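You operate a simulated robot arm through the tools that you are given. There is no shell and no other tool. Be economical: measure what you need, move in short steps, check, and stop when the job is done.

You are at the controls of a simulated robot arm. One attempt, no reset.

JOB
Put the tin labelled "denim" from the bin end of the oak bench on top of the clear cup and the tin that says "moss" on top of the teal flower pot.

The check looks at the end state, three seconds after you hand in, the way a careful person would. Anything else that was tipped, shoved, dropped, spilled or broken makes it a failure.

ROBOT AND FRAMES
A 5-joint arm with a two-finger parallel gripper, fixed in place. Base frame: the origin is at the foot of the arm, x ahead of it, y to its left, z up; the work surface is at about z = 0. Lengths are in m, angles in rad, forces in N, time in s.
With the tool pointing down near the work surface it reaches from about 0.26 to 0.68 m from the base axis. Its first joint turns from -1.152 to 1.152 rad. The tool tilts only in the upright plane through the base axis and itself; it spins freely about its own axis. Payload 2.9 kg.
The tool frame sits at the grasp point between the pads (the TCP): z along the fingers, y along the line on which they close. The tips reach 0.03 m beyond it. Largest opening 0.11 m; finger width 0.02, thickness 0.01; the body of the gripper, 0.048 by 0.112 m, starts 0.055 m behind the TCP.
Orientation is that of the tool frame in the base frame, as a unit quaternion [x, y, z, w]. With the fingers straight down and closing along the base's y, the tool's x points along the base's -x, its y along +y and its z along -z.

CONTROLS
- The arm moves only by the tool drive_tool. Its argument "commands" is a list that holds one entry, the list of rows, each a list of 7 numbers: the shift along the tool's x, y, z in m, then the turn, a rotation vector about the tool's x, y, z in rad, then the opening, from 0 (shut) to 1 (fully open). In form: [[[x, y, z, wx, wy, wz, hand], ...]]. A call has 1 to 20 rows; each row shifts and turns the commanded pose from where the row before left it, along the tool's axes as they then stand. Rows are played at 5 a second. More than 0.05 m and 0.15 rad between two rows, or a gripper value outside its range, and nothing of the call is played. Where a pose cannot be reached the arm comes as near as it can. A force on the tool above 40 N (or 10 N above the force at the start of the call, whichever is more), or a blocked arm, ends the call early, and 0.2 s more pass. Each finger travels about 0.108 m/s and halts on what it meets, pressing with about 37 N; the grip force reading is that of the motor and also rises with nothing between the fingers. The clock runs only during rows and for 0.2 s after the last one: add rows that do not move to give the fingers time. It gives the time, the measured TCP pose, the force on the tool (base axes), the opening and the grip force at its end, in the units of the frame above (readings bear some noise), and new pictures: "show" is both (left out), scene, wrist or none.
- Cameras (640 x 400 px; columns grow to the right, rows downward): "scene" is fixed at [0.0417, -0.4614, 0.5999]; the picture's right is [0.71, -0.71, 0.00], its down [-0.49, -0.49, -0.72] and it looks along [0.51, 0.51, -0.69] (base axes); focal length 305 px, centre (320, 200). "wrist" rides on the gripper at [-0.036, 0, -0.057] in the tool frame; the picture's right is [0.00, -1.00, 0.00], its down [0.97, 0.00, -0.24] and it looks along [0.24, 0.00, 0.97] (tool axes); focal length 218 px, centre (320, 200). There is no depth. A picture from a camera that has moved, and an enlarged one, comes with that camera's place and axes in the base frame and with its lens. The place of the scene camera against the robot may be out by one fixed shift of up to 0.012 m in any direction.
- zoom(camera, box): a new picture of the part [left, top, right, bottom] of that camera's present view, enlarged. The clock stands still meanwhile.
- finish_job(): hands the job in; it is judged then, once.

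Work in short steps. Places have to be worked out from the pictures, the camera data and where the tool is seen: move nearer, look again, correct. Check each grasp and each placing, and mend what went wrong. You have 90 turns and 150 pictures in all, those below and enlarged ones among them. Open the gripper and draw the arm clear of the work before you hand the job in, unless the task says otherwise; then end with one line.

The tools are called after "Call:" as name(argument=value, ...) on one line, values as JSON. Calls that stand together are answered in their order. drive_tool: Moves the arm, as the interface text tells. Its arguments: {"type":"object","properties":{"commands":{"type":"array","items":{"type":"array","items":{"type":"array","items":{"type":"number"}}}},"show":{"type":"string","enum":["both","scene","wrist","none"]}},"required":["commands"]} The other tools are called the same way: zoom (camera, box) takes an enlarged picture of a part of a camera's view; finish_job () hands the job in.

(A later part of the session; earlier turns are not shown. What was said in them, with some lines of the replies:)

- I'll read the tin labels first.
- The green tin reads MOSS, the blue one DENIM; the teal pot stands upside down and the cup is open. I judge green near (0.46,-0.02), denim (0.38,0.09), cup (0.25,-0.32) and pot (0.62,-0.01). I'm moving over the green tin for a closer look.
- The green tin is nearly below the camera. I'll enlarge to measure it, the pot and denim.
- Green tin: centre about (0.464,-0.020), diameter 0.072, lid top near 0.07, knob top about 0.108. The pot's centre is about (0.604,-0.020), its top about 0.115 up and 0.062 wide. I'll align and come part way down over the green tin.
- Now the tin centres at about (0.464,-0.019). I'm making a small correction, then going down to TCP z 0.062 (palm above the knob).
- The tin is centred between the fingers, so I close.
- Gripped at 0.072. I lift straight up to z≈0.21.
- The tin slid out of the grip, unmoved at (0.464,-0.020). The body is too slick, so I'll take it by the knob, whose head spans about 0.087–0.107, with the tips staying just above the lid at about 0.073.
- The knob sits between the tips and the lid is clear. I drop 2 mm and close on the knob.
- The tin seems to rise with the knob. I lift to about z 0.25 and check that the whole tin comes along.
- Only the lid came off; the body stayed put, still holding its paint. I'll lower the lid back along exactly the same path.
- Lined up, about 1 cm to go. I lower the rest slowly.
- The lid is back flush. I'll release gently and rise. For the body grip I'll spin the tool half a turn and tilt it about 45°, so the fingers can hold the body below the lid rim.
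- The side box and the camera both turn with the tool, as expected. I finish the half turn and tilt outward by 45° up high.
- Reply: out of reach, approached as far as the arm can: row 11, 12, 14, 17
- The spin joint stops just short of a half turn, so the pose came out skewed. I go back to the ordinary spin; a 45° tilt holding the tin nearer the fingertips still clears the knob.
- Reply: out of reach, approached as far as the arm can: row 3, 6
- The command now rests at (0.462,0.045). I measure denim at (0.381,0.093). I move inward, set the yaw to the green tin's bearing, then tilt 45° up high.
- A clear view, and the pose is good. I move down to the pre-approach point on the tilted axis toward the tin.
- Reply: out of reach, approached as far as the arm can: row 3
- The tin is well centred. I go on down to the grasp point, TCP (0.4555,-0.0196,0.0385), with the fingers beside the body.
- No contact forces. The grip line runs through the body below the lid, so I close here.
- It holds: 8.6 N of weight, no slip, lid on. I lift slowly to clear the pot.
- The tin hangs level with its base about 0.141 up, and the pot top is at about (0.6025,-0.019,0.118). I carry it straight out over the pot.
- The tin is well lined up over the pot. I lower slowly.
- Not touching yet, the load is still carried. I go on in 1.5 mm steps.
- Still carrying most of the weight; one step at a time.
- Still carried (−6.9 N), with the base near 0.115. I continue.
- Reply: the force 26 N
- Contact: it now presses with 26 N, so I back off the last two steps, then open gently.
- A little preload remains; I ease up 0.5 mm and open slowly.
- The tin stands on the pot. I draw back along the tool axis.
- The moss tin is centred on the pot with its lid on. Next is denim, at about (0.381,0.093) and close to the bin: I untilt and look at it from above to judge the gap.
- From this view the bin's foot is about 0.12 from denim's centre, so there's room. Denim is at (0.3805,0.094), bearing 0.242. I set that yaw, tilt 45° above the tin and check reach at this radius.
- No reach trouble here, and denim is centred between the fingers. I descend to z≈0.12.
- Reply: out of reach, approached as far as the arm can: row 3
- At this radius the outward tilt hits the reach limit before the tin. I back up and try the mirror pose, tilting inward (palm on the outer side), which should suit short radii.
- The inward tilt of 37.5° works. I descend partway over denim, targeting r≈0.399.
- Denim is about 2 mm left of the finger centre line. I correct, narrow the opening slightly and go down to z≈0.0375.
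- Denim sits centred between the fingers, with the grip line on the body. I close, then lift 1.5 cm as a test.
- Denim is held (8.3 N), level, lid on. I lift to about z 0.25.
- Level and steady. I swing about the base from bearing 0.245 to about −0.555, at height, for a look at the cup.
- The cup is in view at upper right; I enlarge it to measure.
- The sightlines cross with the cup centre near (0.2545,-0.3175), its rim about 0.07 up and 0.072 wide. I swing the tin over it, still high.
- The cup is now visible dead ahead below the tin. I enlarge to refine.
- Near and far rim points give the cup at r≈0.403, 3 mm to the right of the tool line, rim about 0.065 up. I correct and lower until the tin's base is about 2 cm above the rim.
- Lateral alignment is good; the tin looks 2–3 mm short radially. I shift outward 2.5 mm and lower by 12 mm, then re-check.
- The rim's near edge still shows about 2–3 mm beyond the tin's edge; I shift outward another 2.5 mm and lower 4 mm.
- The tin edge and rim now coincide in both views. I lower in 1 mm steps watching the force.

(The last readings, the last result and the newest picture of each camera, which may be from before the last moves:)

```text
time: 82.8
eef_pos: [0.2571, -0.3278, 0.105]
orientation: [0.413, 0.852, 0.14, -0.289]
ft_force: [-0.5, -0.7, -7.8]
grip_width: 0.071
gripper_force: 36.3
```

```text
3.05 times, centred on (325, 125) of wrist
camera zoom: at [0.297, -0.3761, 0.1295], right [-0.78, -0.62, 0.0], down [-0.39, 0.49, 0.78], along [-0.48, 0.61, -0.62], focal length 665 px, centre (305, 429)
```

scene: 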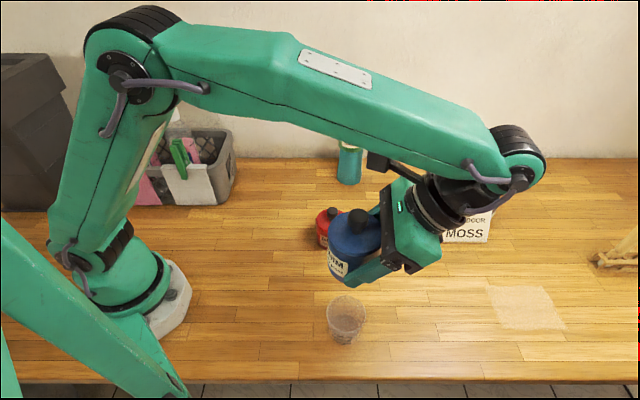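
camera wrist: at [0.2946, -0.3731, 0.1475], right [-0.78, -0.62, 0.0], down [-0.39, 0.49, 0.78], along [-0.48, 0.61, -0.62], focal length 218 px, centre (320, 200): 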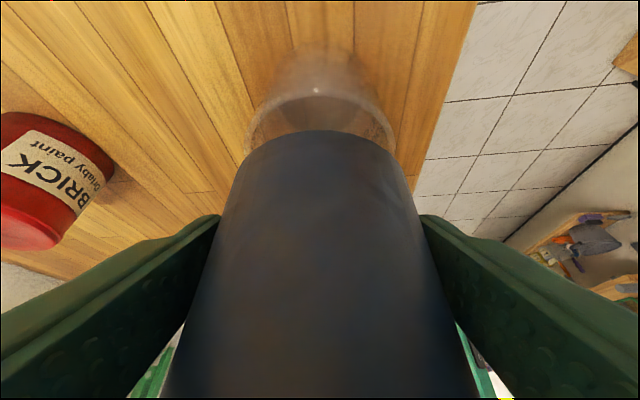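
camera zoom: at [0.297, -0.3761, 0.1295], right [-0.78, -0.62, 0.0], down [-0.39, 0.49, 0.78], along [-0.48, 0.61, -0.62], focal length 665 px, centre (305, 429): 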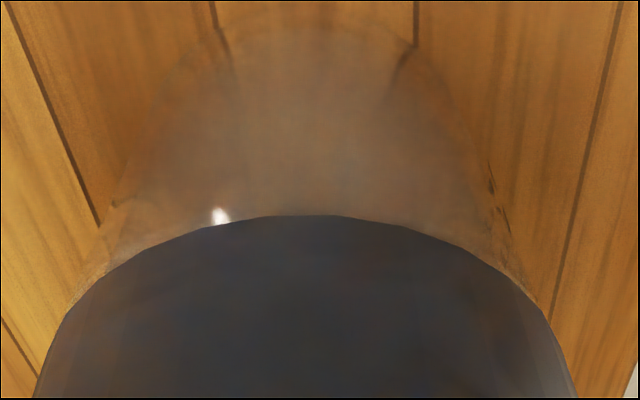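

Not touching yet; continuing in 1 mm steps.

Call:
drive_tool(commands=[[[-0.0006, 0, 0.0008, 0, 0, 0, 0.3], [0, 0, 0, 0, 0, 0, 0.3], [0, 0, 0, 0, 0, 0, 0.3]]], show="none")

Call:
drive_tool(commands=[[[-0.0006, 0, 0.0008, 0, 0, 0, 0.3], [0, 0, 0, 0, 0, 0, 0.3], [0, 0, 0, 0, 0, 0, 0.3]]], show="none")

Call:
zoom(camera="scene", box=[320, 280, 380, 350])

Call:
zoom(camera="wrist", box=[220, 60, 430, 190])

```text
time: 83.6
eef_pos: [0.2565, -0.325, 0.1047]
orientation: [0.413, 0.852, 0.14, -0.29]
ft_force: [1.2, -0.5, -8.0]
grip_width: 0.0713
gripper_force: 37.0
```

```text
time: 84.4
eef_pos: [0.2583, -0.3269, 0.1047]
orientation: [0.413, 0.852, 0.141, -0.289]
ft_force: [-1.1, -1.1, -4.2]
grip_width: 0.0712
gripper_force: 36.9
```

```text
5.71 times, centred on (350, 315) of scene
camera zoom: at [0.0417, -0.4614, 0.5999], right [0.71, -0.71, 0.0], down [-0.49, -0.49, -0.72], along [0.51, 0.51, -0.69], focal length 1741 px, centre (149, -457)
```

zoom: 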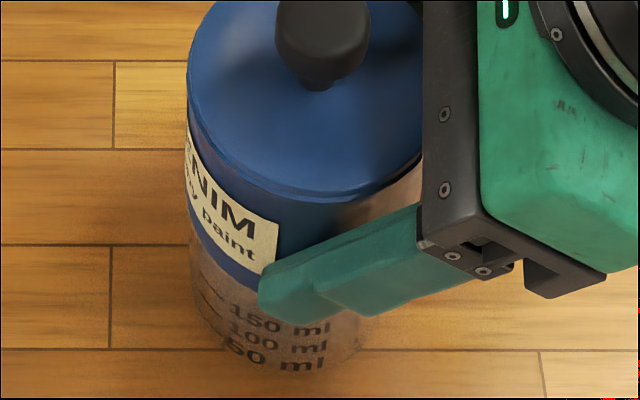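

```text
3.05 times, centred on (325, 125) of wrist
camera zoom: at [0.297, -0.3758, 0.1279], right [-0.78, -0.62, 0.0], down [-0.39, 0.49, 0.78], along [-0.48, 0.61, -0.62], focal length 665 px, centre (305, 429)
```

zoom: 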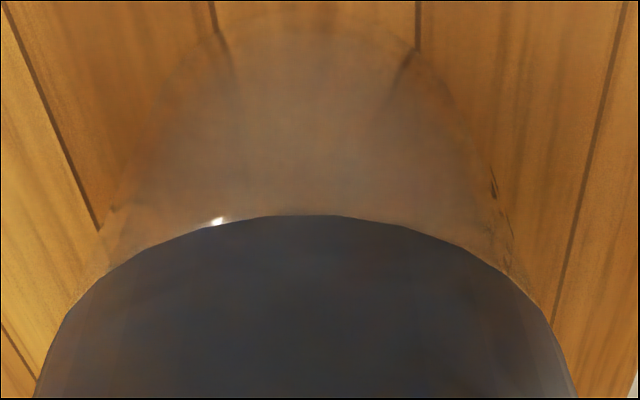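

Contact has begun (load down to 4 N) and the edges are flush. I take another 0.6 mm.

Call:
drive_tool(commands=[[[-0.0004, 0, 0.0005, 0, 0, 0, 0.3], [0, 0, 0, 0, 0, 0, 0.3], [0, 0, 0, 0, 0, 0, 0.3]]], show="none")

```text
time: 85.2
eef_pos: [0.2575, -0.3259, 0.1035]
orientation: [0.413, 0.852, 0.14, -0.29]
ft_force: [-0.5, -1.1, 10.2]
grip_width: 0.0715
gripper_force: 37.1
```

Slightly pressing; I ease back 0.4 mm and open slowly.

Call:
drive_tool(commands=[[[0.00025, 0, -0.0003, 0, 0, 0, 0.3], [0, 0, 0, 0, 0, 0, 0.3]]], show="none")

Call:
drive_tool(commands=[[[0, 0, 0, 0, 0, 0, 0.63], [0, 0, 0, 0, 0, 0, 0.66], [0, 0, 0, 0, 0, 0, 0.7], [0, 0, 0, 0, 0, 0, 0.78], [0, 0, 0, 0, 0, 0, 0.9], [0, 0, 0, 0, 0, 0, 0.95]]])

Call:
zoom(camera="scene", box=[300, 250, 400, 350])

```text
time: 85.8
eef_pos: [0.2574, -0.3259, 0.1033]
orientation: [0.413, 0.852, 0.14, -0.289]
ft_force: [-1.6, 0.0, 12.6]
grip_width: 0.071
gripper_force: 37.4
```

```text
time: 87.2
eef_pos: [0.2584, -0.3261, 0.1026]
orientation: [0.413, 0.852, 0.14, -0.289]
ft_force: [0.0, -0.5, -0.1]
grip_width: 0.1046
gripper_force: 0.0
camera wrist: at [0.2972, -0.3758, 0.1274], right [-0.78, -0.62, 0.0], down [-0.39, 0.49, 0.78], along [-0.48, 0.61, -0.62], focal length 218 px, centre (320, 200)
```

scene: 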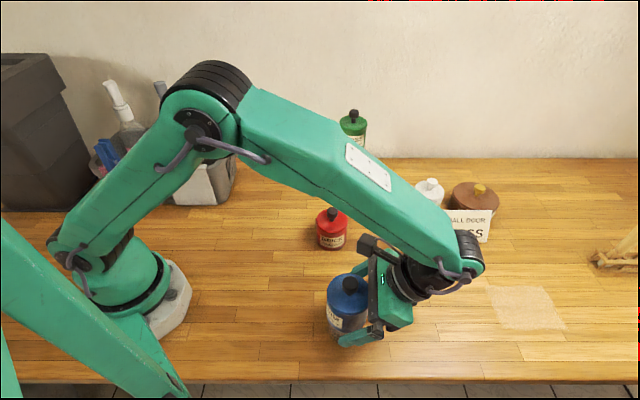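
wrist: 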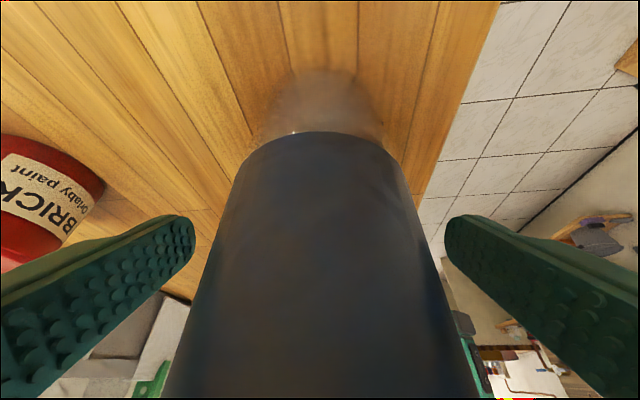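

```text
4.00 times, centred on (350, 300) of scene
camera zoom: at [0.0417, -0.4614, 0.5999], right [0.71, -0.71, 0.0], down [-0.49, -0.49, -0.72], along [0.51, 0.51, -0.69], focal length 1219 px, centre (200, -200)
```

zoom: 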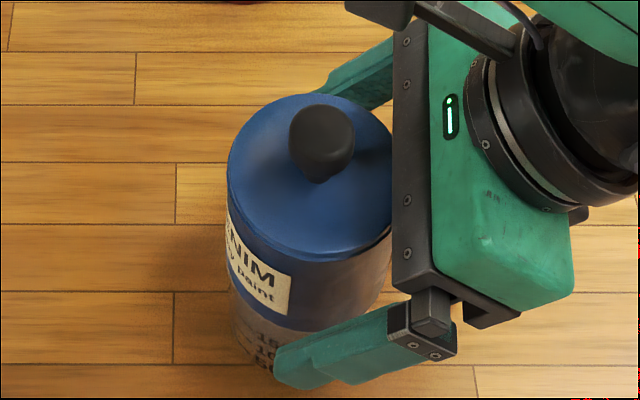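

The tin rests on the cup. I draw back along the tool axis.

Call:
drive_tool(commands=[[[0, 0, -0.01, 0, 0, 0, 0.95], [0, 0, -0.02, 0, 0, 0, 0.95], [0, 0, -0.03, 0, 0, 0, 0.95], [0, 0, -0.03, 0, 0, 0, 0.95], [0, 0, -0.03, 0, 0, 0, 0.95], [0, 0, -0.03, 0, 0, 0, 0.95], [0, 0, -0.03, 0, 0, 0, 0.95], [0, 0, 0, 0, 0, 0, 0.95]]])

Call:
zoom(camera="scene", box=[300, 250, 400, 350])

```text
time: 89.0
eef_pos: [0.3195, -0.4031, 0.2402]
orientation: [0.414, 0.853, 0.14, -0.287]
ft_force: [-0.6, 0.4, -0.7]
grip_width: 0.1045
gripper_force: 0.1
out of reach, approached as far as the arm can: row 7
camera wrist: at [0.3584, -0.4527, 0.2645], right [-0.78, -0.62, 0.0], down [-0.39, 0.49, 0.78], along [-0.48, 0.61, -0.63], focal length 218 px, centre (320, 200)
```

scene: 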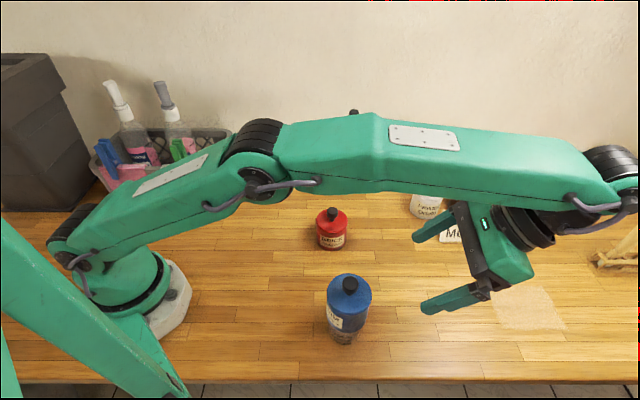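
wrist: 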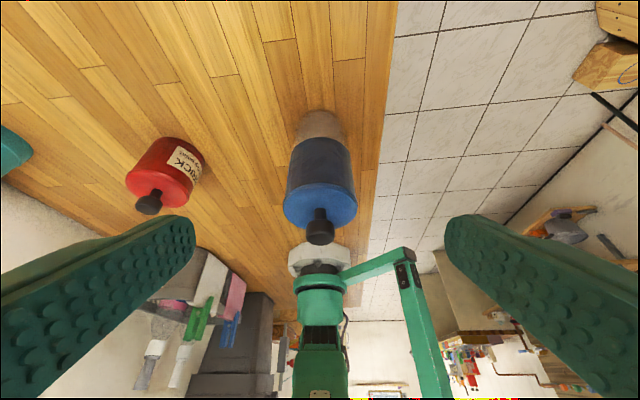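

```text
4.00 times, centred on (350, 300) of scene
camera zoom: at [0.0417, -0.4614, 0.5999], right [0.71, -0.71, 0.0], down [-0.49, -0.49, -0.72], along [0.51, 0.51, -0.69], focal length 1219 px, centre (200, -200)
```

zoom: 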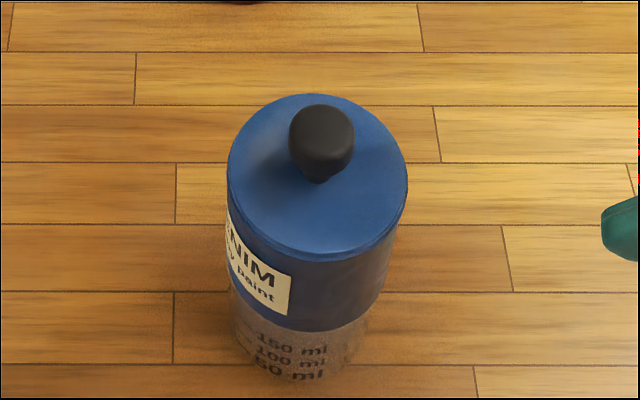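

Denim stands centred on the cup, lid on. I bring the tool upright, raise it clear and take a last check.

Call:
drive_tool(commands=[[[0, 0, 0, 0, -0.13, 0, 0.95], [0, 0, 0, 0, -0.13, 0, 0.95], [0, 0, 0, 0, -0.13, 0, 0.95], [0, 0, 0, 0, -0.13, 0, 0.95], [0, 0, 0, 0, -0.13, 0, 0.95], [0, 0, -0.03, 0, 0, 0, 0.95], [0, 0, -0.03, 0, 0, 0, 0.95], [0, 0, 0, 0, 0, 0, 0.95], [0, 0, 0, 0, 0, 0, 0.95]]])

Call:
zoom(camera="scene", box=[290, 90, 540, 260])

```text
time: 91.0
eef_pos: [0.3185, -0.4024, 0.2998]
orientation: [0.436, 0.9, 0.001, -0.001]
ft_force: [-0.1, -0.2, -0.7]
grip_width: 0.1045
gripper_force: 0.0
camera wrist: at [0.3416, -0.432, 0.357], right [-0.78, -0.62, 0.0], down [-0.6, 0.76, 0.24], along [-0.15, 0.19, -0.97], focal length 218 px, centre (320, 200)
```

scene: 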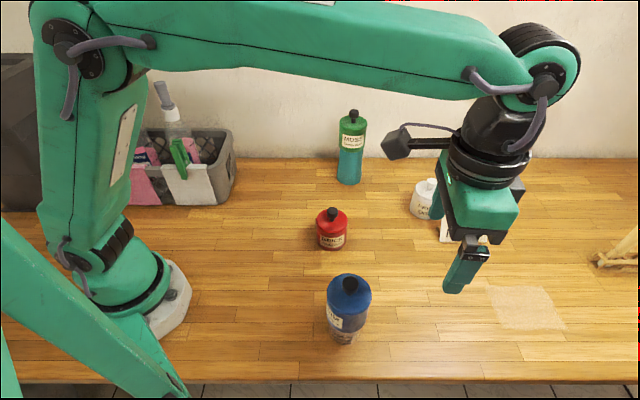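
wrist: 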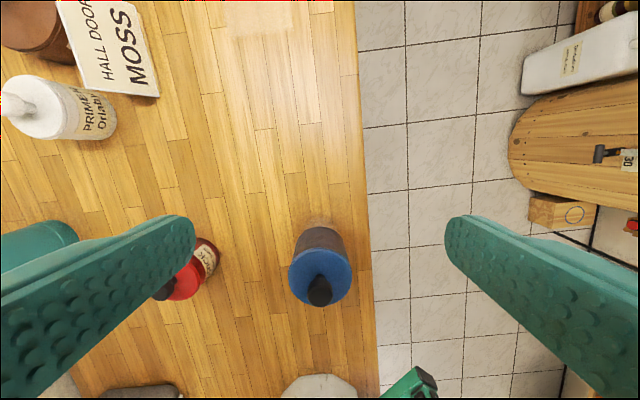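

```text
2.35 times, centred on (415, 175) of scene
camera zoom: at [0.0417, -0.4614, 0.5999], right [0.71, -0.71, 0.0], down [-0.49, -0.49, -0.72], along [0.51, 0.51, -0.69], focal length 717 px, centre (96, 259)
```

zoom: 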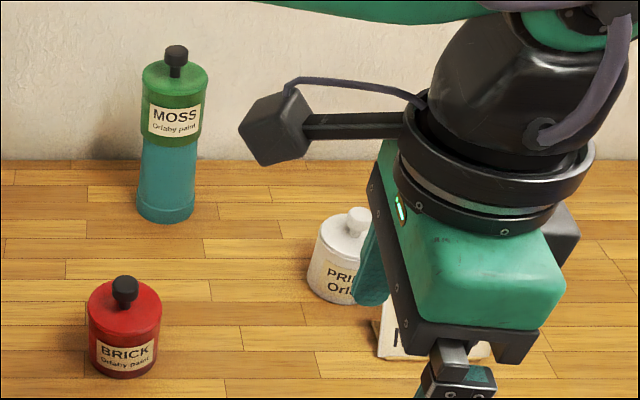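

Both tins are in place and upright with their lids on, everything else stands where it did, and the arm is clear with the gripper open. I'm handing in.

Call:
finish_job()

```text
The job is handed in.
```

The denim tin is on the clear cup and the moss tin is on the teal flower pot, both upright. The moss tin's lid came off during one grasp; I set it back flush and saw no paint spilled.
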